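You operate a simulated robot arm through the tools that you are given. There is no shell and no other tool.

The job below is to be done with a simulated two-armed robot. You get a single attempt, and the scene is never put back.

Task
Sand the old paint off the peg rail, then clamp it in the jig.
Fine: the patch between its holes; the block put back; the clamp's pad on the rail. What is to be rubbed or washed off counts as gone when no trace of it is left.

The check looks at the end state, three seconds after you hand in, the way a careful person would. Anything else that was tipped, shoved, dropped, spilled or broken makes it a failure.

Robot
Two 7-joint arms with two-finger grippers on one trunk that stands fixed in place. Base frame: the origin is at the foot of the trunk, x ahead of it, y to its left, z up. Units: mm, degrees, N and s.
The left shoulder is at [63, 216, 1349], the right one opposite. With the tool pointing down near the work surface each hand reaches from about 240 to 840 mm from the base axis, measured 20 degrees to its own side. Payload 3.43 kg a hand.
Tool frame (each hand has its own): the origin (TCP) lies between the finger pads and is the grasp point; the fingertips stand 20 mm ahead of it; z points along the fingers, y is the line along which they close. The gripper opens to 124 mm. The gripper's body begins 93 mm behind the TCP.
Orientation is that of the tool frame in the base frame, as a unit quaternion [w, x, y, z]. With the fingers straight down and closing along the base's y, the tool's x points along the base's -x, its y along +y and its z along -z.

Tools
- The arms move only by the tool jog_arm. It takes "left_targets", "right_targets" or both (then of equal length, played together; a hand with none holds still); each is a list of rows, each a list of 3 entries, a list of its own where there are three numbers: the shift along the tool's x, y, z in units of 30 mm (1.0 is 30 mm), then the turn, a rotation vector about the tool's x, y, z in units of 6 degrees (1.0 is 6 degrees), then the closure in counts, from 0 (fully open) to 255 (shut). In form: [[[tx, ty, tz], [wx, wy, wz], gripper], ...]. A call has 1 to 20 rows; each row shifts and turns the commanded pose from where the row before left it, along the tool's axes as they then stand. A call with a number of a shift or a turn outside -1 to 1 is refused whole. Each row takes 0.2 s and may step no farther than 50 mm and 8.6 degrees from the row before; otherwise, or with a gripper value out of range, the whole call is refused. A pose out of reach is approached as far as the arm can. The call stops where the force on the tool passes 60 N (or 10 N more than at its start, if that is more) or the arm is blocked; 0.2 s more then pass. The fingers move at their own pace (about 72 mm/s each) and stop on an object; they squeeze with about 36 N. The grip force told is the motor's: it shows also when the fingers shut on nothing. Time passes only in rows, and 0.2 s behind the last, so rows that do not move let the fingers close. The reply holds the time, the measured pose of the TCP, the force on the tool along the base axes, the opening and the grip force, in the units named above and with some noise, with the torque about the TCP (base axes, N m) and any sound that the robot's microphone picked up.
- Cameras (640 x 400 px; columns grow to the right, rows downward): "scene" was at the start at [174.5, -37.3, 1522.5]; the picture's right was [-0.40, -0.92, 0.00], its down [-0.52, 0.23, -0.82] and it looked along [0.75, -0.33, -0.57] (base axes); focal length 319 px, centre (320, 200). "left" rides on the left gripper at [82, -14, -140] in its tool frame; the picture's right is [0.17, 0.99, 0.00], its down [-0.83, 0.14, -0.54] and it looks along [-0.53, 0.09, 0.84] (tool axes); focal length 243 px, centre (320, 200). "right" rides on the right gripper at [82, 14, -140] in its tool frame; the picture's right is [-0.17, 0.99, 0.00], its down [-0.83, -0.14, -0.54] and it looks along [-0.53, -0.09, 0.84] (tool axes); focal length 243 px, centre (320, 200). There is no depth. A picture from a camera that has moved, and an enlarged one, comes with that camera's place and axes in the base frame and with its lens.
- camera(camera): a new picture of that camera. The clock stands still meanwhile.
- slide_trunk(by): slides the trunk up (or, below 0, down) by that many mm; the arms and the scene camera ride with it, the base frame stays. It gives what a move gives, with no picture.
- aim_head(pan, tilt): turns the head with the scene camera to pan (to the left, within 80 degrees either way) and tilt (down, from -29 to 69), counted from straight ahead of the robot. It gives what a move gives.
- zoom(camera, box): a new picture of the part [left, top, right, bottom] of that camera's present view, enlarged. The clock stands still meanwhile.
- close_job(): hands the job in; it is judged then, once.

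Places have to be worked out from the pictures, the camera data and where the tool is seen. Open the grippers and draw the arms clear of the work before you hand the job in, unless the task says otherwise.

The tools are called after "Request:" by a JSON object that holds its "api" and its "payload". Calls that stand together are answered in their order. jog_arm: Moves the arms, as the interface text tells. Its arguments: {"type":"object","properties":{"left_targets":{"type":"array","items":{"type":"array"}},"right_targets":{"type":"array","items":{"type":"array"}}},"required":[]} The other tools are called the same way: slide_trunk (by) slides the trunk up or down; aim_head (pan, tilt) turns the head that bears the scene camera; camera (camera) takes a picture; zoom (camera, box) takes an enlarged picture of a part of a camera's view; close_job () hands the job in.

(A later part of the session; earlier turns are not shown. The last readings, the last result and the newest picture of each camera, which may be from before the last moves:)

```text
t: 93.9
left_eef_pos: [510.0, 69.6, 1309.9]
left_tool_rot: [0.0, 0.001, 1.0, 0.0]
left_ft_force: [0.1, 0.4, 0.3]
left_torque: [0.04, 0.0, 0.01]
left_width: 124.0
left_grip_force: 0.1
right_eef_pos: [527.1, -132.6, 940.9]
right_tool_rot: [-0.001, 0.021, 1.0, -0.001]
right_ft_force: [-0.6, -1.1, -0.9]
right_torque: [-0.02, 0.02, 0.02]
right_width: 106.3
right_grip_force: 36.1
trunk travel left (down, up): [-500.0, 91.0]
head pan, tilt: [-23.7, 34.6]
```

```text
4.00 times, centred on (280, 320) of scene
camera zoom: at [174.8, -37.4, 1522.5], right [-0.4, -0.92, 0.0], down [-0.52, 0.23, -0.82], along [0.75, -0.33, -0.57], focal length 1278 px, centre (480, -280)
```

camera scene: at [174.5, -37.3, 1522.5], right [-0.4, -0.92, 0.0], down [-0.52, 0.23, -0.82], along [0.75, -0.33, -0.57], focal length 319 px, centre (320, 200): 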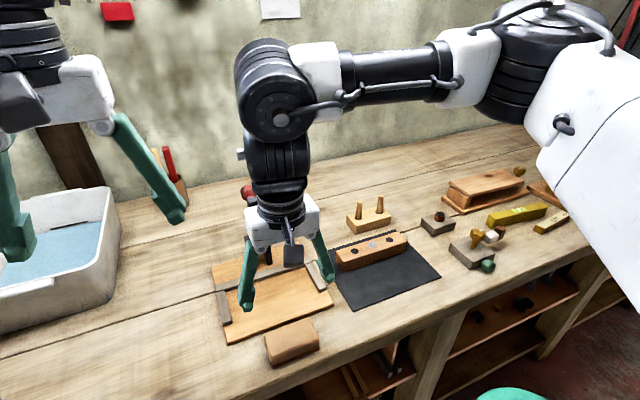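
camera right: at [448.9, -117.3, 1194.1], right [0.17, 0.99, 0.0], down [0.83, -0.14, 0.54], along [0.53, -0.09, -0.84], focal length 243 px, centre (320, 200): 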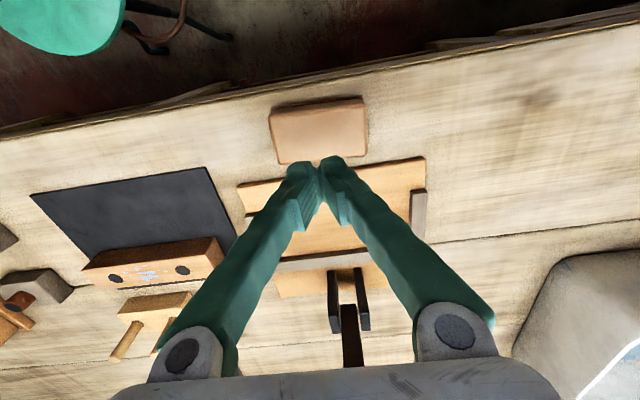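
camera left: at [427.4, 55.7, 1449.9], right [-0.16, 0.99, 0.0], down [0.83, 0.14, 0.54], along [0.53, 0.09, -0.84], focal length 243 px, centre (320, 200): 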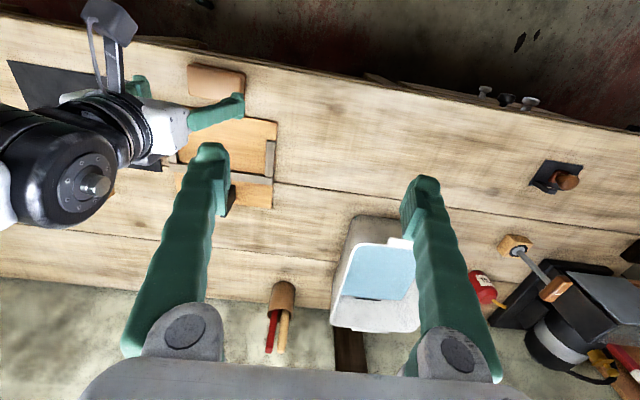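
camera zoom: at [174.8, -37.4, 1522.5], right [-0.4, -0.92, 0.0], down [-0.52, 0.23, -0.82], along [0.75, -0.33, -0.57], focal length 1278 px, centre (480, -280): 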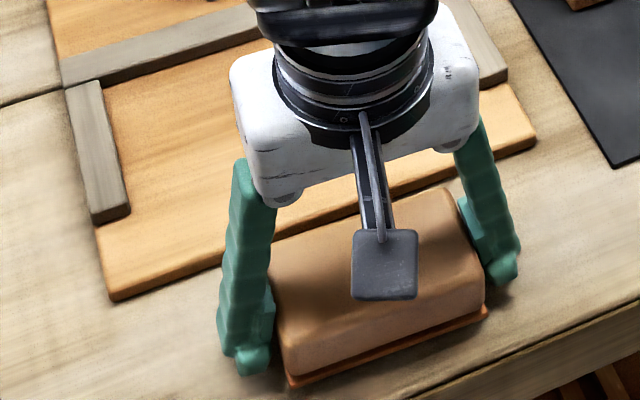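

The block rises with the fingers, width steady at 106 mm. I keep lifting to z ≈ 1040.

Request:
{"api": "jog_arm", "payload": {"right_targets": [[[0, 0, -0.3], [0, 0, 0], 255], [[0, 0, -0.5], [0, 0, 0], 255], [[0, 0, -0.6], [0, 0, 0], 255], [[0, 0, -0.7], [0, 0, 0], 255], [[0, 0, -0.7], [0, 0, 0], 255], [[0, 0, -0.5], [0, 0, 0], 255], [[0, 0, 0], [0, 0, 0], 255]]}}

Request:
{"api": "camera", "payload": {"camera": "scene"}}

Request:
{"api": "camera", "payload": {"camera": "right"}}

```text
t: 95.5
left_eef_pos: [509.9, 68.6, 1310.8]
left_tool_rot: [-0.001, 0.001, 1.0, 0.0]
left_ft_force: [-0.2, 0.3, -0.6]
left_torque: [-0.01, 0.0, -0.03]
left_width: 123.7
left_grip_force: 0.0
right_eef_pos: [527.5, -132.4, 1039.1]
right_tool_rot: [-0.001, 0.021, 1.0, 0.001]
right_ft_force: [0.1, 0.5, -0.7]
right_torque: [-0.02, -0.01, 0.0]
right_width: 106.4
right_grip_force: 36.1
trunk travel left (down, up): [-500.0, 91.0]
head pan, tilt: [-23.7, 34.6]
```

```text
taken
camera scene: at [174.8, -37.4, 1522.4], right [-0.4, -0.92, 0.0], down [-0.52, 0.23, -0.82], along [0.75, -0.33, -0.57], focal length 319 px, centre (320, 200)
```

scene: 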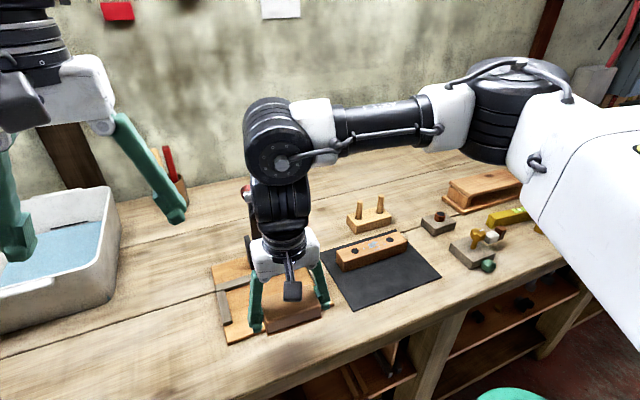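

```text
taken
camera right: at [447.9, -114.3, 1179.3], right [0.21, 0.98, 0.0], down [0.82, -0.18, 0.54], along [0.53, -0.11, -0.84], focal length 243 px, centre (320, 200)
```

right: 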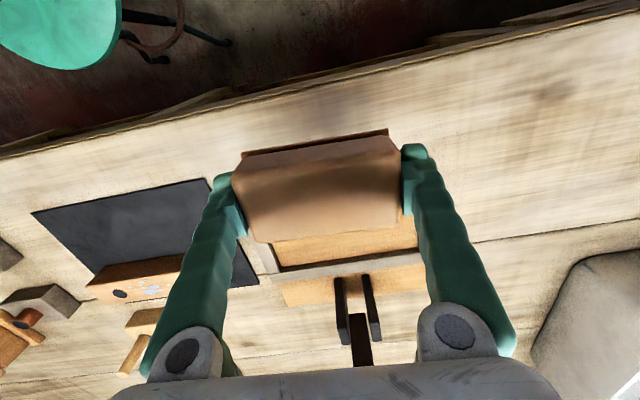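

The block is firmly held, its sole about 21 mm below the TCP. I'll carry it across the rail (turned 90° so the fingertips hang outside the rail's sides): first move right, then rotate counter-clockwise.

Request:
{"api": "jog_arm", "payload": {"right_targets": [[[-0.199, -0.936, 0], [0, 0, 0], 255], [[-0.199, -0.936, 0], [0, 0, 0], 255], [[-0.199, -0.936, 0], [0, 0, 0], 255], [[-0.199, -0.936, 0], [0, 0, 0], 255], [[-0.199, -0.936, 0], [0, 0, 0], 255], [[-0.199, -0.936, 0], [0, 0, 0], 255], [[-0.199, -0.936, 0], [0, 0, 0], 255], [[0, 0, 0], [0, 0, 0], 255]]}}

Request:
{"api": "jog_arm", "payload": {"right_targets": [[[0, 0, 0], [0, 0, -1], 255], [[0, 0, 0], [0, 0, -1], 255], [[0, 0, 0], [0, 0, -1], 255], [[0, 0, 0], [0, 0, -1], 255], [[0, 0, 0], [0, 0, -1], 255], [[0, 0, 0], [0, 0, -1], 255], [[0, 0, 0], [0, 0, -1], 255], [[0, 0, 0], [0, 0, -1], 255], [[0, 0, 0], [0, 0, -1], 255], [[0, 0, 0], [0, 0, -1], 255], [[0, 0, 0], [0, 0, -1], 255], [[0, 0, 0], [0, 0, -1], 255], [[0, 0, 0], [0, 0, -1], 255], [[0, 0, 0], [0, 0, -1], 255], [[0, 0, 0], [0, 0, -1], 255], [[0, 0, 0], [0, 0, -0.42], 255], [[0, 0, 0], [0, 0, 0], 255]]}}

Request:
{"api": "camera", "payload": {"camera": "scene"}}

Request:
{"api": "camera", "payload": {"camera": "right"}}

```text
t: 97.3
left_eef_pos: [510.3, 70.8, 1311.2]
left_tool_rot: [-0.001, 0.001, 1.0, 0.0]
left_ft_force: [0.2, -0.3, -0.6]
left_torque: [-0.01, 0.0, 0.01]
left_width: 124.2
left_grip_force: 0.0
right_eef_pos: [561.2, -329.1, 1040.0]
right_tool_rot: [0.0, 0.022, 1.0, 0.0]
right_ft_force: [0.2, -0.1, -1.1]
right_torque: [-0.01, -0.03, 0.0]
right_width: 106.3
right_grip_force: 35.7
trunk travel left (down, up): [-500.0, 91.0]
head pan, tilt: [-23.7, 34.6]
```

```text
t: 100.9
left_eef_pos: [510.7, 68.8, 1310.5]
left_tool_rot: [-0.001, 0.001, 1.0, 0.0]
left_ft_force: [-0.7, -1.1, 0.9]
left_torque: [0.0, -0.02, 0.02]
left_width: 123.8
left_grip_force: 0.0
right_eef_pos: [561.4, -330.0, 1040.2]
right_tool_rot: [0.0, -0.707, 0.707, 0.001]
right_ft_force: [-0.3, 0.2, -1.1]
right_torque: [-0.03, -0.01, 0.0]
right_width: 106.0
right_grip_force: 36.1
trunk travel left (down, up): [-500.0, 91.0]
head pan, tilt: [-23.7, 34.6]
```

```text
taken
camera scene: at [174.6, -37.3, 1522.5], right [-0.4, -0.92, 0.0], down [-0.52, 0.23, -0.82], along [0.75, -0.33, -0.57], focal length 319 px, centre (320, 200)
```

scene: 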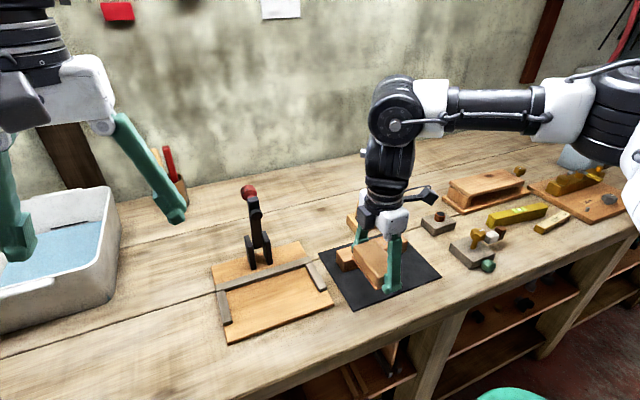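

```text
taken
camera right: at [548.9, -411.6, 1179.5], right [-0.99, 0.17, 0.0], down [0.14, 0.83, 0.54], along [0.09, 0.53, -0.84], focal length 243 px, centre (320, 200)
```

right: 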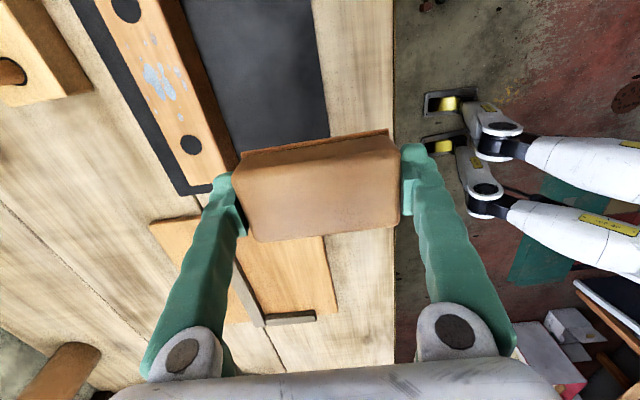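

From this wrist view the rail's holes come out at about (685, -353) and (685, -458), with rail top z ≈ 953. I move the block above the patch centre (685, -405.5) at z ≈ 1012.

Request:
{"api": "jog_arm", "payload": {"right_targets": [[[0.503, -0.824, 0.1], [0, 0, 0], 255], [[0.503, -0.824, 0.1], [0, 0, 0], 255], [[0.503, -0.824, 0.1], [0, 0, 0], 255], [[0.503, -0.824, 0.2], [0, 0, 0], 255], [[0.503, -0.824, 0.4], [0, 0, 0], 255], [[0, 0, 0], [0, 0, 0], 255]]}}

Request:
{"api": "zoom", "payload": {"camera": "scene", "box": [320, 160, 480, 310]}}

Request:
{"api": "camera", "payload": {"camera": "right"}}

```text
t: 102.3
left_eef_pos: [508.9, 68.8, 1312.1]
left_tool_rot: [0.0, 0.001, 1.0, 0.0]
left_ft_force: [-0.1, -0.4, 0.1]
left_torque: [0.01, -0.01, -0.03]
left_width: 124.0
left_grip_force: 0.2
right_eef_pos: [683.7, -405.2, 1011.8]
right_tool_rot: [0.001, -0.707, 0.707, 0.001]
right_ft_force: [-0.5, -0.5, -0.9]
right_torque: [0.0, -0.01, 0.02]
right_width: 106.1
right_grip_force: 35.2
trunk travel left (down, up): [-500.0, 91.0]
head pan, tilt: [-23.7, 34.6]
```

```text
2.67 times, centred on (400, 235) of scene
camera zoom: at [173.8, -37.3, 1522.6], right [-0.4, -0.92, 0.0], down [-0.52, 0.23, -0.82], along [0.75, -0.33, -0.57], focal length 852 px, centre (107, 107)
```

zoom: 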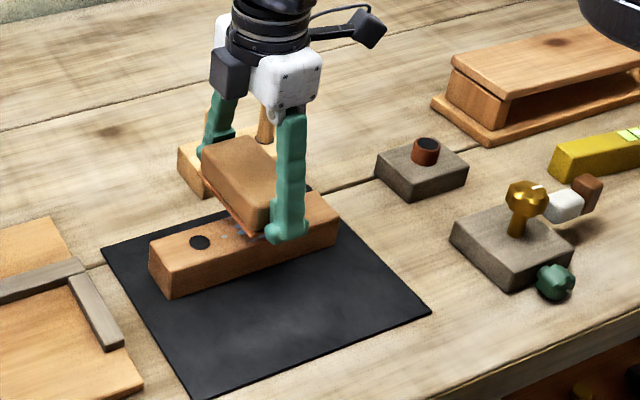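

```text
taken
camera right: at [672.5, -487.7, 1152.5], right [-0.99, 0.17, 0.0], down [0.14, 0.83, 0.54], along [0.09, 0.53, -0.84], focal length 243 px, centre (320, 200)
```

right: 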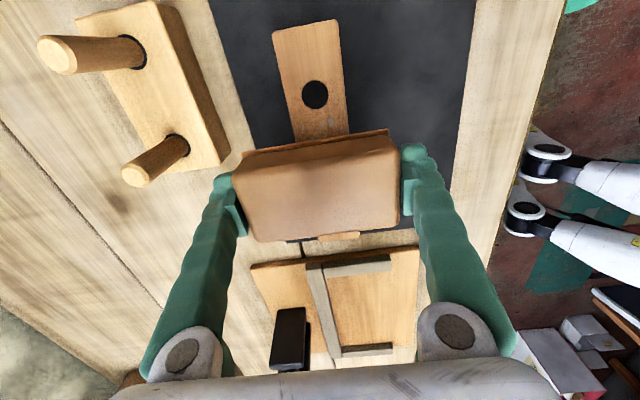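

The block sits crosswise above the patch between the holes, clear of the peg board. I descend to just above the rail, then feel for contact in small steps.

Request:
{"api": "jog_arm", "payload": {"right_targets": [[[0, 0, 0.4], [0, 0, 0], 255], [[0, 0, 0.4], [0, 0, 0], 255], [[0, 0, 0.15], [0, 0, 0], 255], [[0, 0, 0], [0, 0, 0], 255]]}}

Request:
{"api": "jog_arm", "payload": {"right_targets": [[[0, 0, 0.07], [0, 0, 0], 255], [[0, 0, 0.07], [0, 0, 0], 255], [[0, 0, 0], [0, 0, 0], 255]]}}

```text
t: 103.3
left_eef_pos: [510.1, 69.0, 1310.8]
left_tool_rot: [0.0, 0.001, 1.0, 0.0]
left_ft_force: [-0.4, 0.1, 0.2]
left_torque: [0.0, 0.01, 0.03]
left_width: 123.8
left_grip_force: 0.0
right_eef_pos: [684.9, -405.7, 984.0]
right_tool_rot: [0.0, 0.707, -0.707, 0.0]
right_ft_force: [-0.3, 0.0, -1.2]
right_torque: [-0.03, -0.03, 0.01]
right_width: 105.9
right_grip_force: 36.5
trunk travel left (down, up): [-500.0, 91.0]
head pan, tilt: [-23.7, 34.6]
```

```text
t: 104.1
left_eef_pos: [508.9, 69.4, 1312.4]
left_tool_rot: [0.0, 0.0, 1.0, 0.0]
left_ft_force: [-0.1, -0.6, 0.2]
left_torque: [-0.04, 0.03, -0.02]
left_width: 123.9
left_grip_force: 0.1
right_eef_pos: [685.8, -404.8, 980.0]
right_tool_rot: [0.0, -0.707, 0.707, 0.0]
right_ft_force: [-0.1, 0.1, -0.4]
right_torque: [-0.02, 0.0, 0.0]
right_width: 105.6
right_grip_force: 36.2
trunk travel left (down, up): [-500.0, 91.0]
head pan, tilt: [-23.7, 34.6]
```

No contact at z = 980. Continuing in 1.8 mm steps.

Request:
{"api": "jog_arm", "payload": {"right_targets": [[[0, 0, 0.06], [0, 0, 0], 255], [[0, 0, 0], [0, 0, 0], 255]]}}

Request:
{"api": "jog_arm", "payload": {"right_targets": [[[0, 0, 0.06], [0, 0, 0], 255], [[0, 0, 0], [0, 0, 0], 255]]}}

Request:
{"api": "jog_arm", "payload": {"right_targets": [[[0, 0, 0.06], [0, 0, 0], 255], [[0, 0, 0], [0, 0, 0], 255]]}}

```text
t: 104.7
left_eef_pos: [510.5, 69.5, 1311.0]
left_tool_rot: [0.0, 0.001, 1.0, 0.001]
left_ft_force: [0.3, -0.2, -0.4]
left_torque: [0.01, -0.01, -0.01]
left_width: 123.8
left_grip_force: 0.0
right_eef_pos: [684.0, -405.2, 978.4]
right_tool_rot: [0.0, -0.707, 0.707, 0.0]
right_ft_force: [-0.6, 0.1, -1.5]
right_torque: [-0.01, -0.04, 0.02]
right_width: 105.8
right_grip_force: 35.7
trunk travel left (down, up): [-500.0, 91.0]
head pan, tilt: [-23.7, 34.6]
```

```text
t: 105.3
left_eef_pos: [508.8, 68.9, 1310.3]
left_tool_rot: [0.0, 0.001, 1.0, 0.001]
left_ft_force: [-0.9, 0.5, -0.3]
left_torque: [-0.01, -0.01, 0.02]
left_width: 123.9
left_grip_force: 0.0
right_eef_pos: [683.9, -404.3, 977.9]
right_tool_rot: [-0.001, 0.707, -0.707, 0.0]
right_ft_force: [1.4, -0.5, 4.0]
right_torque: [-0.13, 0.09, 0.0]
right_width: 106.1
right_grip_force: 35.9
trunk travel left (down, up): [-500.0, 91.0]
head pan, tilt: [-23.7, 34.6]
```

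```text
t: 105.9
left_eef_pos: [508.4, 68.3, 1312.5]
left_tool_rot: [0.001, 0.001, 1.0, 0.0]
left_ft_force: [0.4, 0.9, -0.7]
left_torque: [0.0, 0.01, 0.01]
left_width: 124.1
left_grip_force: 0.0
right_eef_pos: [683.0, -405.5, 977.3]
right_tool_rot: [0.001, -0.706, 0.708, -0.002]
right_ft_force: [3.7, -4.0, 16.6]
right_torque: [0.01, 0.18, 0.05]
right_width: 105.7
right_grip_force: 36.2
trunk travel left (down, up): [-500.0, 91.0]
head pan, tilt: [-23.7, 34.6]
```

Contact: about 17 N downward, rail top at z ≈ 956. I begin with gentle strokes along the rail (±12 mm) to see how the rail behaves.

Request:
{"api": "jog_arm", "payload": {"right_targets": [[[-0.2, 0, 0], [0, 0, 0], 255], [[-0.2, 0, 0], [0, 0, 0], 255], [[0.2, 0, 0], [0, 0, 0], 255], [[0.2, 0, 0], [0, 0, 0], 255], [[0.2, 0, 0], [0, 0, 0], 255], [[0.2, 0, 0], [0, 0, 0], 255], [[-0.2, 0, 0], [0, 0, 0], 255], [[-0.2, 0, 0], [0, 0, 0], 255], [[0, 0, 0], [0, 0, 0], 255]]}}

Request:
{"api": "zoom", "payload": {"camera": "scene", "box": [320, 160, 480, 310]}}

```text
t: 107.9
left_eef_pos: [507.8, 68.8, 1313.3]
left_tool_rot: [0.002, 0.0, 1.0, 0.001]
left_ft_force: [-1.0, -0.1, -0.2]
left_torque: [0.02, -0.01, 0.01]
left_width: 124.0
left_grip_force: 0.0
right_eef_pos: [683.2, -407.0, 978.3]
right_tool_rot: [0.0, -0.706, 0.708, -0.001]
right_ft_force: [-0.3, -10.9, 30.1]
right_torque: [0.23, 0.19, -0.04]
right_width: 105.9
right_grip_force: 36.2
trunk travel left (down, up): [-500.0, 91.0]
head pan, tilt: [-23.7, 34.6]
```

```text
2.67 times, centred on (400, 235) of scene
camera zoom: at [171.2, -36.9, 1523.0], right [-0.4, -0.92, 0.0], down [-0.52, 0.23, -0.82], along [0.75, -0.33, -0.57], focal length 852 px, centre (107, 107)
```

zoom: 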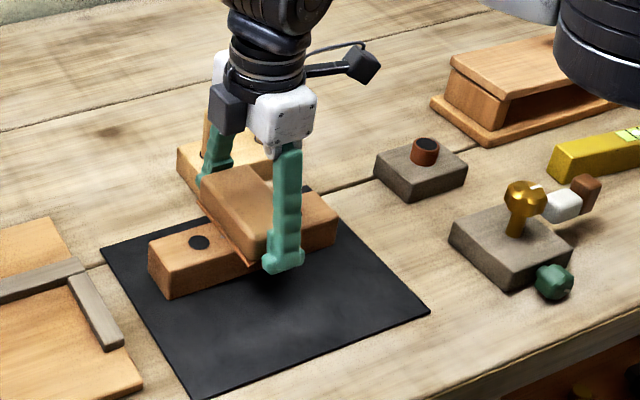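

The rail stayed put, force about 30 N. I ease off by 1 mm and do full strokes of ±24 mm along the rail.

Request:
{"api": "jog_arm", "payload": {"right_targets": [[[-0.4, 0, -0.03], [0, 0, 0], 255], [[-0.4, 0, 0], [0, 0, 0], 255], [[0.4, 0, 0], [0, 0, 0], 255], [[0.4, 0, 0], [0, 0, 0], 255], [[0.4, 0, 0], [0, 0, 0], 255], [[0.4, 0, 0], [0, 0, 0], 255], [[-0.4, 0, 0], [0, 0, 0], 255], [[-0.4, 0, 0], [0, 0, 0], 255], [[-0.4, 0, 0], [0, 0, 0], 255], [[-0.4, 0, 0], [0, 0, 0], 255], [[0.4, 0, 0], [0, 0, 0], 255], [[0.4, 0, 0], [0, 0, 0], 255], [[0.4, 0, 0], [0, 0, 0], 255], [[0.4, 0, 0], [0, 0, 0], 255], [[-0.4, 0, 0], [0, 0, 0], 255], [[-0.4, 0, 0], [0, 0, 0], 255], [[-0.4, 0, 0], [0, 0, 0], 255], [[-0.4, 0, 0], [0, 0, 0], 255], [[0.4, 0, 0], [0, 0, 0], 255], [[0.4, 0, 0], [0, 0, 0], 255]]}}

Request:
{"api": "zoom", "payload": {"camera": "scene", "box": [320, 160, 480, 310]}}

```text
t: 112.1
left_eef_pos: [508.4, 71.5, 1311.4]
left_tool_rot: [0.0, 0.001, 1.0, -0.001]
left_ft_force: [0.0, -0.3, -0.3]
left_torque: [0.02, -0.01, 0.04]
left_width: 124.1
left_grip_force: 0.0
right_eef_pos: [684.6, -403.1, 977.6]
right_tool_rot: [-0.002, 0.707, -0.707, 0.001]
right_ft_force: [1.5, 7.8, 17.2]
right_torque: [0.0, 0.04, -0.03]
right_width: 106.0
right_grip_force: 36.1
trunk travel left (down, up): [-500.0, 91.0]
head pan, tilt: [-23.7, 34.6]
```

```text
2.67 times, centred on (400, 235) of scene
camera zoom: at [172.3, -36.4, 1522.9], right [-0.4, -0.92, 0.0], down [-0.52, 0.23, -0.82], along [0.75, -0.33, -0.57], focal length 852 px, centre (107, 107)
```

zoom: 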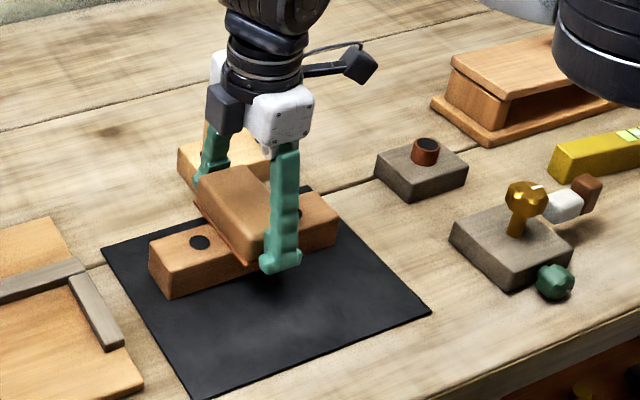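

Strokes work (about 17 N press, 8–10 N drag) and the rail is still in place. Another set of strokes before inspecting.

Request:
{"api": "jog_arm", "payload": {"right_targets": [[[-0.4, 0, 0], [0, 0, 0], 255], [[-0.4, 0, 0], [0, 0, 0], 255], [[0.4, 0, 0], [0, 0, 0], 255], [[0.4, 0, 0], [0, 0, 0], 255], [[0.4, 0, 0], [0, 0, 0], 255], [[0.4, 0, 0], [0, 0, 0], 255], [[-0.4, 0, 0], [0, 0, 0], 255], [[-0.4, 0, 0], [0, 0, 0], 255], [[-0.4, 0, 0], [0, 0, 0], 255], [[-0.4, 0, 0], [0, 0, 0], 255], [[0.4, 0, 0], [0, 0, 0], 255], [[0.4, 0, 0], [0, 0, 0], 255], [[0.4, 0, 0], [0, 0, 0], 255], [[0.4, 0, 0], [0, 0, 0], 255], [[-0.4, 0, 0], [0, 0, 0], 255], [[-0.4, 0, 0], [0, 0, 0], 255], [[-0.4, 0, 0], [0, 0, 0], 255], [[-0.4, 0, 0], [0, 0, 0], 255], [[0.4, 0, 0], [0, 0, 0], 255], [[0.4, 0, 0], [0, 0, 0], 255]]}}

Request:
{"api": "jog_arm", "payload": {"right_targets": [[[0, 0, -0.2], [0, 0, 0], 255], [[0, 0, -0.6], [0, 0, 0], 255], [[0, 0, -0.9], [0, 0, 0], 255], [[0, 0.8, -0.5], [0, 0, 0], 255], [[0, 0.9, 0], [0, 0, 0], 255], [[0, 0.9, 0], [0, 0, 0], 255], [[0, 0.9, 0], [0, 0, 0], 255], [[0, 0.5, 0], [0, 0, 0], 255], [[0, 0, 0], [0, 0, 0], 255]]}}

Request:
{"api": "zoom", "payload": {"camera": "scene", "box": [330, 210, 430, 280]}}

Request:
{"api": "camera", "payload": {"camera": "right"}}

```text
t: 116.3
left_eef_pos: [508.1, 69.9, 1311.8]
left_tool_rot: [0.001, 0.001, 1.0, -0.001]
left_ft_force: [-0.2, -1.0, -0.4]
left_torque: [0.04, -0.01, 0.0]
left_width: 124.3
left_grip_force: 0.1
right_eef_pos: [683.1, -402.0, 976.7]
right_tool_rot: [-0.001, 0.708, -0.706, 0.0]
right_ft_force: [3.0, 9.4, 23.4]
right_torque: [-0.02, 0.05, -0.02]
right_width: 106.0
right_grip_force: 36.2
trunk travel left (down, up): [-500.0, 91.0]
head pan, tilt: [-23.7, 34.6]
```

```text
t: 118.3
left_eef_pos: [510.2, 69.4, 1311.5]
left_tool_rot: [0.0, 0.001, 1.0, 0.0]
left_ft_force: [-0.8, 1.0, 1.2]
left_torque: [0.01, 0.04, 0.03]
left_width: 124.0
left_grip_force: 0.0
right_eef_pos: [562.1, -405.3, 1042.4]
right_tool_rot: [0.001, 0.707, -0.707, 0.0]
right_ft_force: [0.7, 0.2, -1.7]
right_torque: [0.01, 0.0, 0.01]
right_width: 106.0
right_grip_force: 35.7
trunk travel left (down, up): [-500.0, 91.0]
head pan, tilt: [-23.7, 34.6]
```

```text
5.71 times, centred on (380, 245) of scene
camera zoom: at [175.0, -37.1, 1522.5], right [-0.4, -0.92, 0.0], down [-0.52, 0.23, -0.82], along [0.75, -0.33, -0.57], focal length 1825 px, centre (-23, -57)
```

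zoom: 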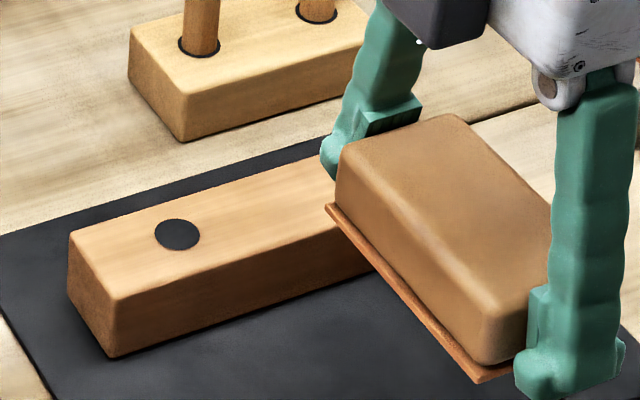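

```text
taken
camera right: at [550.4, -487.4, 1181.4], right [-0.99, 0.17, 0.0], down [0.14, 0.83, 0.54], along [0.09, 0.53, -0.84], focal length 243 px, centre (320, 200)
```

right: 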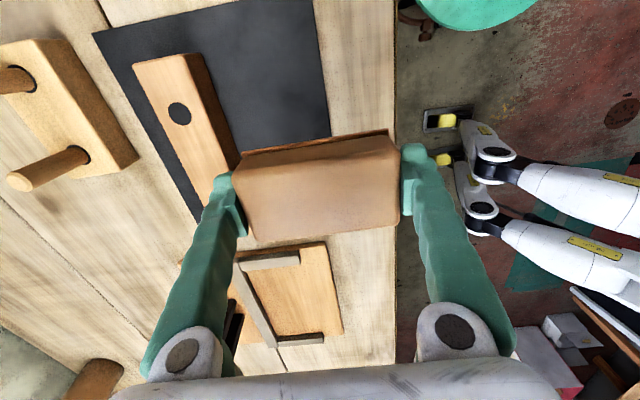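

Part of the patch is hidden behind the hand. I zoom with the wrist camera and draw the hand back further for a clear scene view.

Request:
{"api": "jog_arm", "payload": {"right_targets": [[[0.6, 0.7, -0.3], [0, 0, 0], 255], [[0.7, 0.7, -0.3], [0, 0, 0], 255], [[0.7, 0.7, 0], [0, 0, 0], 255], [[0.7, 0.3, 0], [0, 0, 0], 255], [[0, 0, 0], [0, 0, 0], 255]]}}

Request:
{"api": "zoom", "payload": {"camera": "scene", "box": [330, 215, 420, 275]}}

Request:
{"api": "zoom", "payload": {"camera": "right", "box": [60, 30, 260, 240]}}

```text
t: 119.5
left_eef_pos: [511.1, 69.6, 1310.9]
left_tool_rot: [0.0, 0.0, 1.0, 0.0]
left_ft_force: [-0.2, -0.6, -0.1]
left_torque: [-0.01, -0.04, 0.03]
left_width: 123.9
left_grip_force: 0.0
right_eef_pos: [493.8, -487.0, 1059.3]
right_tool_rot: [-0.001, -0.707, 0.708, 0.001]
right_ft_force: [-0.4, 0.6, -0.9]
right_torque: [-0.02, -0.01, -0.01]
right_width: 106.0
right_grip_force: 35.7
trunk travel left (down, up): [-500.0, 91.0]
head pan, tilt: [-23.7, 34.6]
```

```text
6.67 times, centred on (375, 245) of scene
camera zoom: at [175.0, -36.8, 1522.4], right [-0.4, -0.92, 0.0], down [-0.52, 0.23, -0.82], along [0.75, -0.33, -0.57], focal length 2129 px, centre (-47, -100)
```

zoom: 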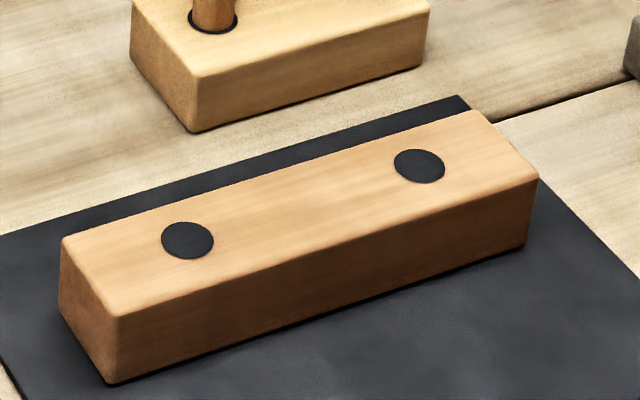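

```text
1.90 times, centred on (160, 135) of right
camera zoom: at [480.5, -569.4, 1199.2], right [-0.99, 0.17, 0.0], down [0.14, 0.83, 0.54], along [0.09, 0.53, -0.84], focal length 462 px, centre (625, 324)
```

zoom: 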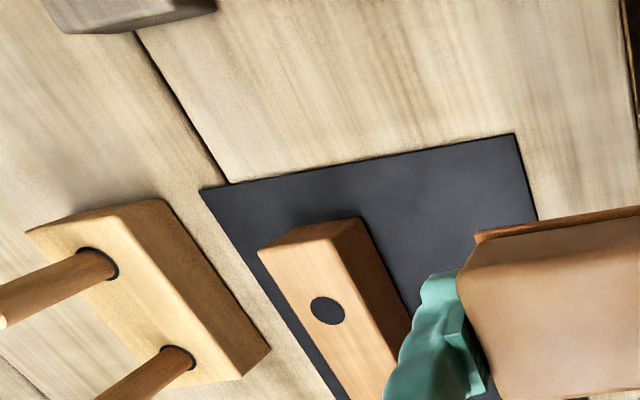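

The patch looks clean. I zoom in as far as useful to check for any remaining trace.

Request:
{"api": "zoom", "payload": {"camera": "scene", "box": [350, 228, 402, 262]}}

Request:
{"api": "zoom", "payload": {"camera": "scene", "box": [362, 234, 392, 254]}}

```text
11.76 times, centred on (376, 245) of scene
camera zoom: at [175.0, -36.8, 1522.4], right [-0.4, -0.92, 0.0], down [-0.52, 0.23, -0.82], along [0.75, -0.33, -0.57], focal length 3758 px, centre (-339, -329)
```

zoom: 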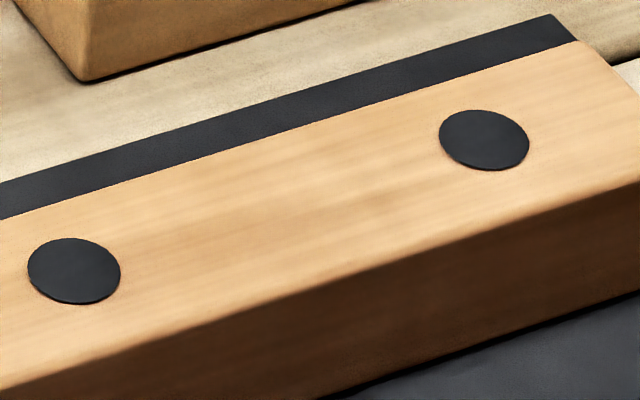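

```text
16.00 times, centred on (377, 244) of scene
camera zoom: at [175.0, -36.8, 1522.4], right [-0.4, -0.92, 0.0], down [-0.52, 0.23, -0.82], along [0.75, -0.33, -0.57], focal length 5110 px, centre (-592, -504)
```

zoom: 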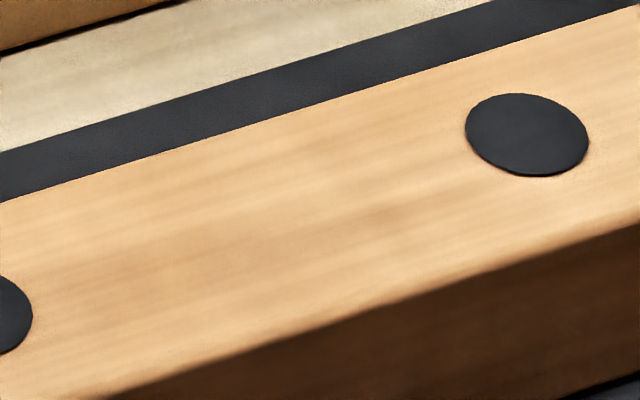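

The paint is gone without a trace. Before returning the block, I look at it in the grip to know exactly how it sits relative to the tool.

Request:
{"api": "zoom", "payload": {"camera": "right", "box": [210, 110, 430, 260]}}

```text
2.67 times, centred on (320, 185) of right
camera zoom: at [480.5, -569.4, 1199.2], right [-0.99, 0.17, 0.0], down [0.14, 0.83, 0.54], along [0.09, 0.53, -0.84], focal length 647 px, centre (320, 240)
```

zoom: 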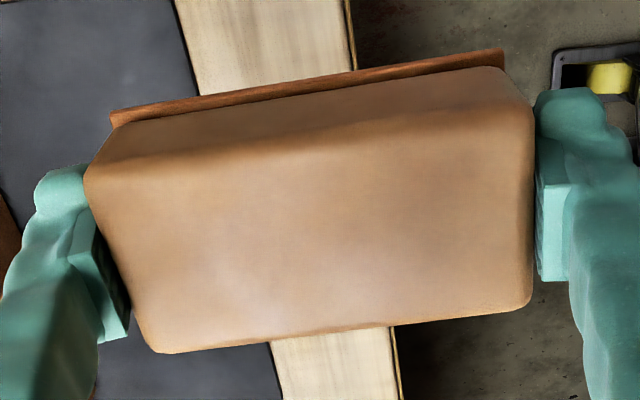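

The block is centred in the grip (±0.5 mm). I carry it back over its original spot at z ≈ 1059 and rotate back by 90°.

Request:
{"api": "jog_arm", "payload": {"right_targets": [[[-0.913, -0.096, 0], [0, 0, 0], 255], [[-0.913, -0.096, 0], [0, 0, 0], 255], [[-0.913, -0.096, 0], [0, 0, 0], 255], [[-0.913, -0.096, 0], [0, 0, 0], 255], [[-0.913, -0.096, 0], [0, 0, 0], 255], [[-0.913, -0.096, 0], [0, 0, 0], 255], [[-0.913, -0.096, 0], [0, 0, 0], 255], [[-0.913, -0.096, 0], [0, 0, 0], 255], [[-0.913, -0.096, 0], [0, 0, 0], 255], [[-0.913, -0.096, 0], [0, 0, 0], 255], [[-0.913, -0.096, 0], [0, 0, 0], 255], [[-0.913, -0.096, 0], [0, 0, 0], 255], [[-0.913, -0.096, 0], [0, 0, 0], 255], [[0, 0, 0], [0, 0, 0], 255]]}}

Request:
{"api": "jog_arm", "payload": {"right_targets": [[[0, 0, 0], [0, 0, 1], 255], [[0, 0, 0], [0, 0, 1], 255], [[0, 0, 0], [0, 0, 1], 255], [[0, 0, 0], [0, 0, 1], 255], [[0, 0, 0], [0, 0, 1], 255], [[0, 0, 0], [0, 0, 1], 255], [[0, 0, 0], [0, 0, 1], 255], [[0, 0, 0], [0, 0, 1], 255], [[0, 0, 0], [0, 0, 1], 255], [[0, 0, 0], [0, 0, 1], 255], [[0, 0, 0], [0, 0, 1], 255], [[0, 0, 0], [0, 0, 1], 255], [[0, 0, 0], [0, 0, 1], 255], [[0, 0, 0], [0, 0, 1], 255], [[0, 0, 0], [0, 0, 1], 255], [[0, 0, 0], [0, 0, 0], 255], [[0, 0, 0], [0, 0, 0], 255]]}}

```text
t: 122.5
left_eef_pos: [510.2, 67.9, 1313.0]
left_tool_rot: [0.0, 0.002, 1.0, 0.0]
left_ft_force: [0.2, 0.4, -0.8]
left_torque: [0.01, 0.01, 0.01]
left_width: 124.2
left_grip_force: 0.1
right_eef_pos: [530.4, -130.1, 1059.4]
right_tool_rot: [0.0, -0.707, 0.708, 0.0]
right_ft_force: [-0.5, 0.5, -1.6]
right_torque: [0.0, 0.0, -0.02]
right_width: 105.8
right_grip_force: 35.6
trunk travel left (down, up): [-500.0, 91.0]
head pan, tilt: [-23.7, 34.6]
```

```text
t: 126.1
left_eef_pos: [509.6, 68.6, 1311.1]
left_tool_rot: [0.0, 0.001, 1.0, 0.0]
left_ft_force: [0.4, 0.5, 0.3]
left_torque: [-0.04, 0.02, -0.02]
left_width: 124.1
left_grip_force: 0.1
right_eef_pos: [529.8, -130.0, 1061.8]
right_tool_rot: [0.0, 0.0, 1.0, 0.0]
right_ft_force: [0.2, 0.3, -2.5]
right_torque: [0.0, 0.0, 0.03]
right_width: 105.8
right_grip_force: 36.0
trunk travel left (down, up): [-500.0, 91.0]
head pan, tilt: [-23.7, 34.6]
```

Pose is square; I nudge to (531.2, -130.8) and descend to z ≈ 945, about 12 mm above touch-down.

Request:
{"api": "jog_arm", "payload": {"right_targets": [[[-0.037, -0.02, 0.7], [0, 0, 0], 255], [[0, 0, 0.9], [0, 0, 0], 255], [[0, 0, 0.9], [0, 0, 0], 255], [[0, 0, 0.7], [0, 0, 0], 255], [[0, 0, 0.4], [0, 0, 0], 255], [[0, 0, 0.2], [0, 0, 0], 255], [[0, 0, 0], [0, 0, 0], 255]]}}

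Request:
{"api": "zoom", "payload": {"camera": "scene", "box": [250, 305, 340, 370]}}

```text
t: 127.7
left_eef_pos: [509.3, 69.5, 1311.7]
left_tool_rot: [0.0, 0.001, 1.0, 0.0]
left_ft_force: [-0.2, -0.3, -0.4]
left_torque: [0.04, 0.0, -0.01]
left_width: 124.2
left_grip_force: 0.1
right_eef_pos: [532.6, -132.0, 946.3]
right_tool_rot: [0.0, -0.001, 1.0, 0.0]
right_ft_force: [0.2, 0.1, -0.3]
right_torque: [0.02, 0.01, 0.0]
right_width: 105.5
right_grip_force: 36.0
trunk travel left (down, up): [-500.0, 91.0]
head pan, tilt: [-23.7, 34.6]
```

```text
6.15 times, centred on (295, 338) of scene
camera zoom: at [174.6, -37.3, 1522.5], right [-0.4, -0.92, 0.0], down [-0.52, 0.23, -0.82], along [0.75, -0.33, -0.57], focal length 1966 px, centre (474, -646)
```

zoom: 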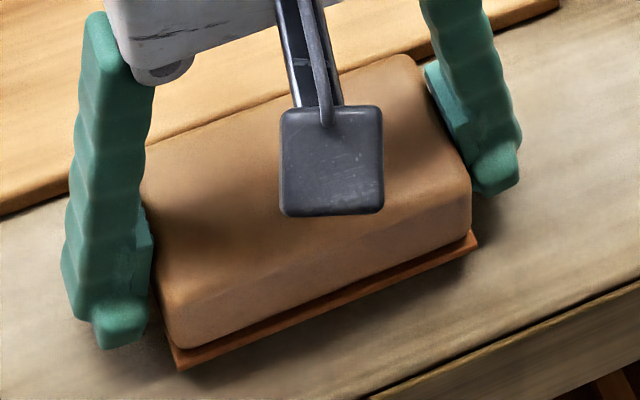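

The corners project within about 1 mm of the original picture once lowered. I lower gently until it touches down.

Request:
{"api": "jog_arm", "payload": {"right_targets": [[[0, 0, 0.2], [0, 0, 0], 255], [[0, 0, 0.15], [0, 0, 0], 255], [[0, 0, 0], [0, 0, 0], 255]]}}

Request:
{"api": "jog_arm", "payload": {"right_targets": [[[0, 0, 0.06], [0, 0, 0], 255], [[0, 0, 0], [0, 0, 0], 255]]}}

```text
t: 128.5
left_eef_pos: [509.5, 69.6, 1311.2]
left_tool_rot: [0.001, 0.001, 1.0, 0.001]
left_ft_force: [0.2, -0.1, 0.2]
left_torque: [-0.03, 0.0, 0.04]
left_width: 124.2
left_grip_force: 0.1
right_eef_pos: [532.6, -130.7, 937.2]
right_tool_rot: [0.001, -0.001, 1.0, 0.0]
right_ft_force: [0.2, 0.4, -1.3]
right_torque: [0.0, -0.01, -0.02]
right_width: 105.4
right_grip_force: 36.4
trunk travel left (down, up): [-500.0, 91.0]
head pan, tilt: [-23.7, 34.6]
```

```text
t: 129.1
left_eef_pos: [508.7, 68.6, 1310.8]
left_tool_rot: [0.0, 0.001, 1.0, 0.001]
left_ft_force: [-0.2, 0.0, 0.6]
left_torque: [0.02, 0.0, -0.03]
left_width: 124.2
left_grip_force: 0.2
right_eef_pos: [531.6, -129.6, 935.6]
right_tool_rot: [0.001, 0.001, 1.0, 0.0]
right_ft_force: [0.5, -0.7, 7.7]
right_torque: [-0.5, 0.19, 0.04]
right_width: 105.4
right_grip_force: 36.6
trunk travel left (down, up): [-500.0, 91.0]
head pan, tilt: [-23.7, 34.6]
```

Touch-down at z ≈ 935.6 (7.7 N, slightly uneven). I press 1 mm more to seat it, then open the fingers.

Request:
{"api": "jog_arm", "payload": {"right_targets": [[[0, 0, 0.04], [0, 0, 0], 255], [[0, 0, 0], [0, 0, 0], 255]]}}

Request:
{"api": "zoom", "payload": {"camera": "scene", "box": [250, 305, 340, 370]}}

```text
t: 129.7
left_eef_pos: [508.2, 69.6, 1312.2]
left_tool_rot: [0.0, 0.001, 1.0, 0.0]
left_ft_force: [1.1, 0.5, 0.8]
left_torque: [0.03, 0.0, 0.0]
left_width: 124.0
left_grip_force: 0.1
right_eef_pos: [532.2, -130.4, 935.4]
right_tool_rot: [0.002, 0.0, 1.0, -0.001]
right_ft_force: [4.8, -5.5, 29.4]
right_torque: [-1.33, 0.63, 0.2]
right_width: 105.4
right_grip_force: 35.8
trunk travel left (down, up): [-500.0, 91.0]
head pan, tilt: [-23.7, 34.6]
```

```text
6.15 times, centred on (295, 338) of scene
camera zoom: at [172.5, -37.2, 1523.1], right [-0.4, -0.92, 0.0], down [-0.52, 0.23, -0.82], along [0.75, -0.33, -0.57], focal length 1966 px, centre (474, -646)
```

zoom: 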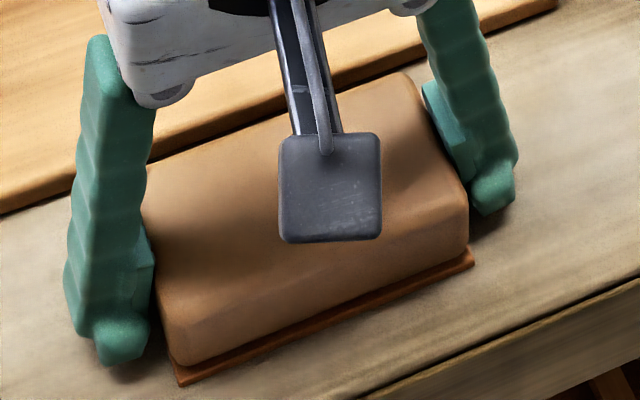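

The block is down, within about 1 mm of its original outline. I ease off 1 mm and open the fingers.

Request:
{"api": "jog_arm", "payload": {"right_targets": [[[0, 0, -0.05], [0, 0, 0], 255], [[0, 0, 0], [0, 0, 255], 255]]}}

```text
refused: 255 is not a number from -1 to 1
```

A typo in a row was refused; nothing moved. I repeat the back-off and opening correctly.

Request:
{"api": "jog_arm", "payload": {"right_targets": [[[0, 0, -0.05], [0, 0, 0], 255], [[0, 0, 0], [0, 0, 0], 200], [[0, 0, 0], [0, 0, 0], 0], [[0, 0, 0], [0, 0, 0], 0], [[0, 0, 0], [0, 0, 0], 0]]}}

Request:
{"api": "zoom", "payload": {"camera": "scene", "box": [250, 305, 340, 370]}}

```text
t: 130.9
left_eef_pos: [508.8, 70.1, 1310.9]
left_tool_rot: [0.001, 0.0, 1.0, 0.0]
left_ft_force: [0.7, -0.4, 0.2]
left_torque: [0.03, 0.0, -0.01]
left_width: 124.1
left_grip_force: 0.1
right_eef_pos: [532.2, -130.5, 933.7]
right_tool_rot: [-0.002, 0.0, 1.0, 0.0]
right_ft_force: [0.6, 0.2, -0.7]
right_torque: [-0.02, 0.01, -0.02]
right_width: 124.1
right_grip_force: 0.1
trunk travel left (down, up): [-500.0, 91.0]
head pan, tilt: [-23.7, 34.6]
```

```text
6.15 times, centred on (295, 338) of scene
camera zoom: at [174.2, -37.2, 1522.5], right [-0.4, -0.92, 0.0], down [-0.52, 0.23, -0.82], along [0.75, -0.33, -0.57], focal length 1966 px, centre (474, -646)
```

zoom: 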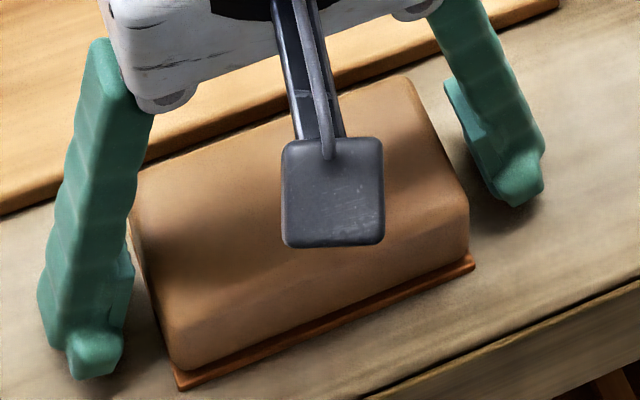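

The block now sits within a millimetre of its original outline. I raise the hand straight up, fingers open.

Request:
{"api": "jog_arm", "payload": {"right_targets": [[[0, 0, -0.3], [0, 0, 0], 0], [[0, 0, -0.6], [0, 0, 0], 0], [[0, 0, -0.9], [0, 0, 0], 0], [[0, 0, -0.9], [0, 0, 0], 0], [[0, 0, -0.9], [0, 0, 0], 0], [[0, 0, -0.9], [0, 0, 0], 0], [[0, 0, 0], [0, 0, 0], 0]]}}

Request:
{"api": "zoom", "payload": {"camera": "scene", "box": [250, 305, 340, 370]}}

Request:
{"api": "zoom", "payload": {"camera": "right", "box": [220, 100, 480, 370]}}

```text
t: 132.5
left_eef_pos: [510.1, 68.7, 1311.3]
left_tool_rot: [0.0, 0.001, 1.0, 0.0]
left_ft_force: [0.4, 0.2, 1.2]
left_torque: [-0.02, -0.01, 0.0]
left_width: 123.9
left_grip_force: 0.1
right_eef_pos: [532.2, -131.3, 1069.2]
right_tool_rot: [-0.002, 0.0, 1.0, 0.0]
right_ft_force: [0.0, 0.1, -0.6]
right_torque: [-0.01, 0.04, 0.0]
right_width: 124.2
right_grip_force: 0.0
trunk travel left (down, up): [-500.0, 91.0]
head pan, tilt: [-23.7, 34.6]
```

```text
6.15 times, centred on (295, 338) of scene
camera zoom: at [174.9, -37.4, 1522.4], right [-0.4, -0.92, 0.0], down [-0.52, 0.23, -0.82], along [0.75, -0.33, -0.57], focal length 1966 px, centre (474, -646)
```

zoom: 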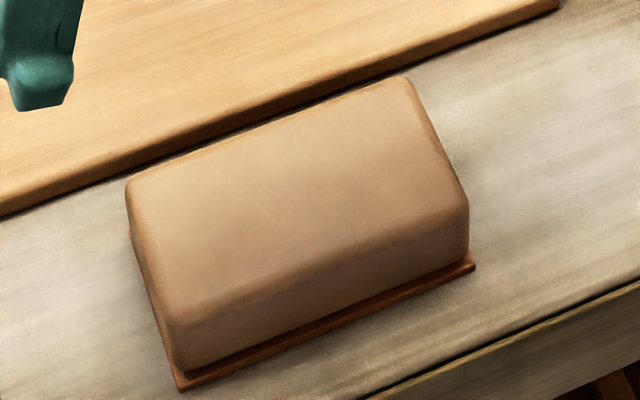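

```text
1.48 times, centred on (350, 235) of right
camera zoom: at [451.2, -117.1, 1208.7], right [0.17, 0.99, 0.0], down [0.83, -0.14, 0.54], along [0.53, -0.09, -0.84], focal length 359 px, centre (276, 148)
```

zoom: 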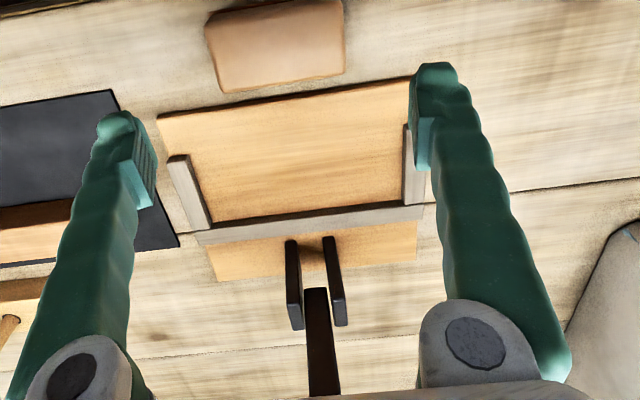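

The block is back exactly as it was. Next the rail: I move right again, turn 90° counter-clockwise and set the fingers to about 80 mm opening.

Request:
{"api": "jog_arm", "payload": {"right_targets": [[[-0.143, -0.952, 0], [0, 0, 0], 90], [[-0.143, -0.952, 0], [0, 0, 0], 90], [[-0.143, -0.952, 0], [0, 0, 0], 90], [[-0.143, -0.952, 0], [0, 0, 0], 90], [[-0.143, -0.952, 0], [0, 0, 0], 90], [[-0.143, -0.952, 0], [0, 0, 0], 90], [[-0.143, -0.952, 0], [0, 0, 0], 90], [[0, 0, 0], [0, 0, 0], 90]]}}

Request:
{"api": "jog_arm", "payload": {"right_targets": [[[0, 0, 0], [0, 0, -1], 90], [[0, 0, 0], [0, 0, -1], 90], [[0, 0, 0], [0, 0, -1], 90], [[0, 0, 0], [0, 0, -1], 90], [[0, 0, 0], [0, 0, -1], 90], [[0, 0, 0], [0, 0, -1], 90], [[0, 0, 0], [0, 0, -1], 90], [[0, 0, 0], [0, 0, -1], 90], [[0, 0, 0], [0, 0, -1], 90], [[0, 0, 0], [0, 0, -1], 90], [[0, 0, 0], [0, 0, -1], 90], [[0, 0, 0], [0, 0, -1], 90], [[0, 0, 0], [0, 0, -1], 90], [[0, 0, 0], [0, 0, -1], 90], [[0, 0, 0], [0, 0, -1], 90], [[0, 0, 0], [0, 0, 0], 90]]}}

Request:
{"api": "camera", "payload": {"camera": "right"}}

Request:
{"api": "camera", "payload": {"camera": "scene"}}

```text
t: 134.3
left_eef_pos: [510.0, 70.5, 1311.2]
left_tool_rot: [0.001, 0.0, 1.0, 0.0]
left_ft_force: [0.0, 0.2, 0.5]
left_torque: [0.02, -0.02, 0.03]
left_width: 124.0
left_grip_force: 0.1
right_eef_pos: [561.6, -331.2, 1069.9]
right_tool_rot: [0.001, -0.001, 1.0, -0.001]
right_ft_force: [0.5, 1.0, 0.4]
right_torque: [-0.02, 0.05, 0.0]
right_width: 80.1
right_grip_force: 0.0
trunk travel left (down, up): [-500.0, 91.0]
head pan, tilt: [-23.7, 34.6]
```

```text
t: 137.7
left_eef_pos: [509.9, 69.1, 1311.8]
left_tool_rot: [0.0, 0.002, 1.0, 0.001]
left_ft_force: [0.1, -0.7, 0.7]
left_torque: [0.01, -0.02, -0.02]
left_width: 124.0
left_grip_force: 0.0
right_eef_pos: [560.9, -331.0, 1069.2]
right_tool_rot: [0.0, 0.708, -0.707, 0.0]
right_ft_force: [-0.5, -0.4, -0.4]
right_torque: [-0.01, -0.03, -0.02]
right_width: 80.1
right_grip_force: 0.0
trunk travel left (down, up): [-500.0, 91.0]
head pan, tilt: [-23.7, 34.6]
```

```text
taken
camera right: at [549.2, -412.6, 1208.6], right [-0.99, 0.16, 0.0], down [0.14, 0.83, 0.54], along [0.09, 0.53, -0.84], focal length 243 px, centre (320, 200)
```

right: 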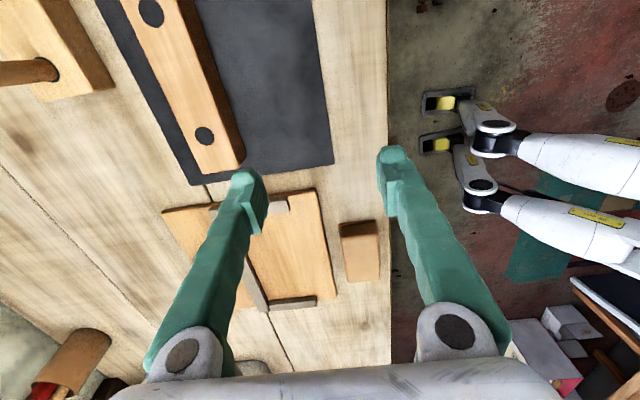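

```text
taken
camera scene: at [174.5, -37.2, 1522.5], right [-0.4, -0.92, 0.0], down [-0.52, 0.23, -0.82], along [0.75, -0.33, -0.57], focal length 319 px, centre (320, 200)
```

scene: 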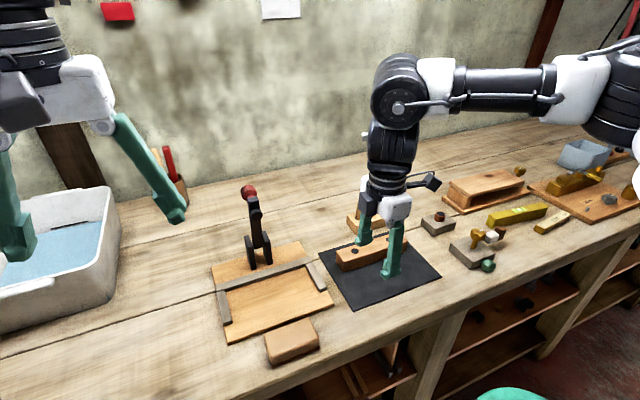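

Now above the rail: I move to (682.5, -405.5, 1024) and check the alignment with the wrist camera.

Request:
{"api": "jog_arm", "payload": {"right_targets": [[[0.497, -0.81, 0.3], [0, 0, 0], 90], [[0.497, -0.81, 0.3], [0, 0, 0], 90], [[0.497, -0.81, 0.3], [0, 0, 0], 90], [[0.497, -0.81, 0.3], [0, 0, 0], 90], [[0.497, -0.81, 0.3], [0, 0, 0], 90], [[0, 0, 0], [0, 0, 0], 90]]}}

Request:
{"api": "camera", "payload": {"camera": "right"}}

Request:
{"api": "zoom", "payload": {"camera": "scene", "box": [320, 160, 480, 310]}}

```text
t: 139.1
left_eef_pos: [509.4, 69.8, 1311.4]
left_tool_rot: [0.001, 0.001, 1.0, 0.0]
left_ft_force: [0.1, -1.4, 0.3]
left_torque: [-0.02, -0.02, 0.01]
left_width: 124.0
left_grip_force: 0.0
right_eef_pos: [683.6, -405.0, 1023.4]
right_tool_rot: [0.0, 0.707, -0.707, 0.001]
right_ft_force: [0.5, 0.1, -0.8]
right_torque: [0.0, -0.02, -0.02]
right_width: 80.2
right_grip_force: 0.0
trunk travel left (down, up): [-500.0, 91.0]
head pan, tilt: [-23.7, 34.6]
```

```text
taken
camera right: at [671.0, -486.2, 1162.4], right [-0.99, 0.17, 0.0], down [0.14, 0.83, 0.54], along [0.09, 0.53, -0.84], focal length 243 px, centre (320, 200)
```

right: 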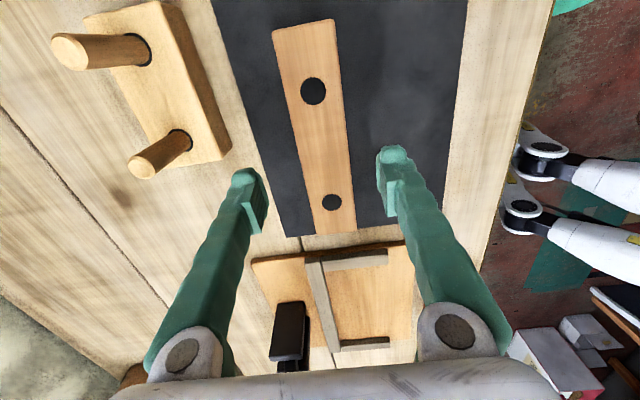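

```text
2.67 times, centred on (400, 235) of scene
camera zoom: at [173.7, -37.3, 1522.7], right [-0.4, -0.92, 0.0], down [-0.52, 0.23, -0.82], along [0.75, -0.33, -0.57], focal length 852 px, centre (107, 107)
```

zoom: 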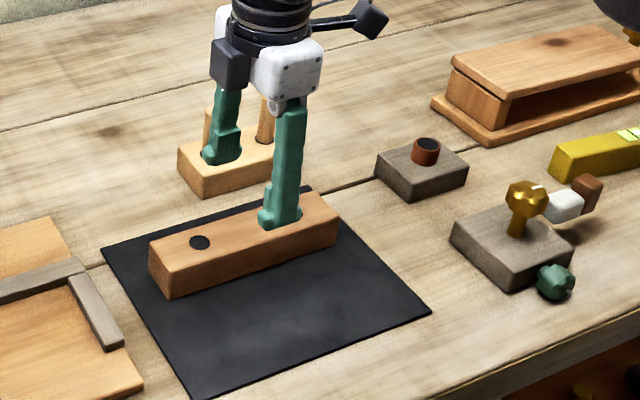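

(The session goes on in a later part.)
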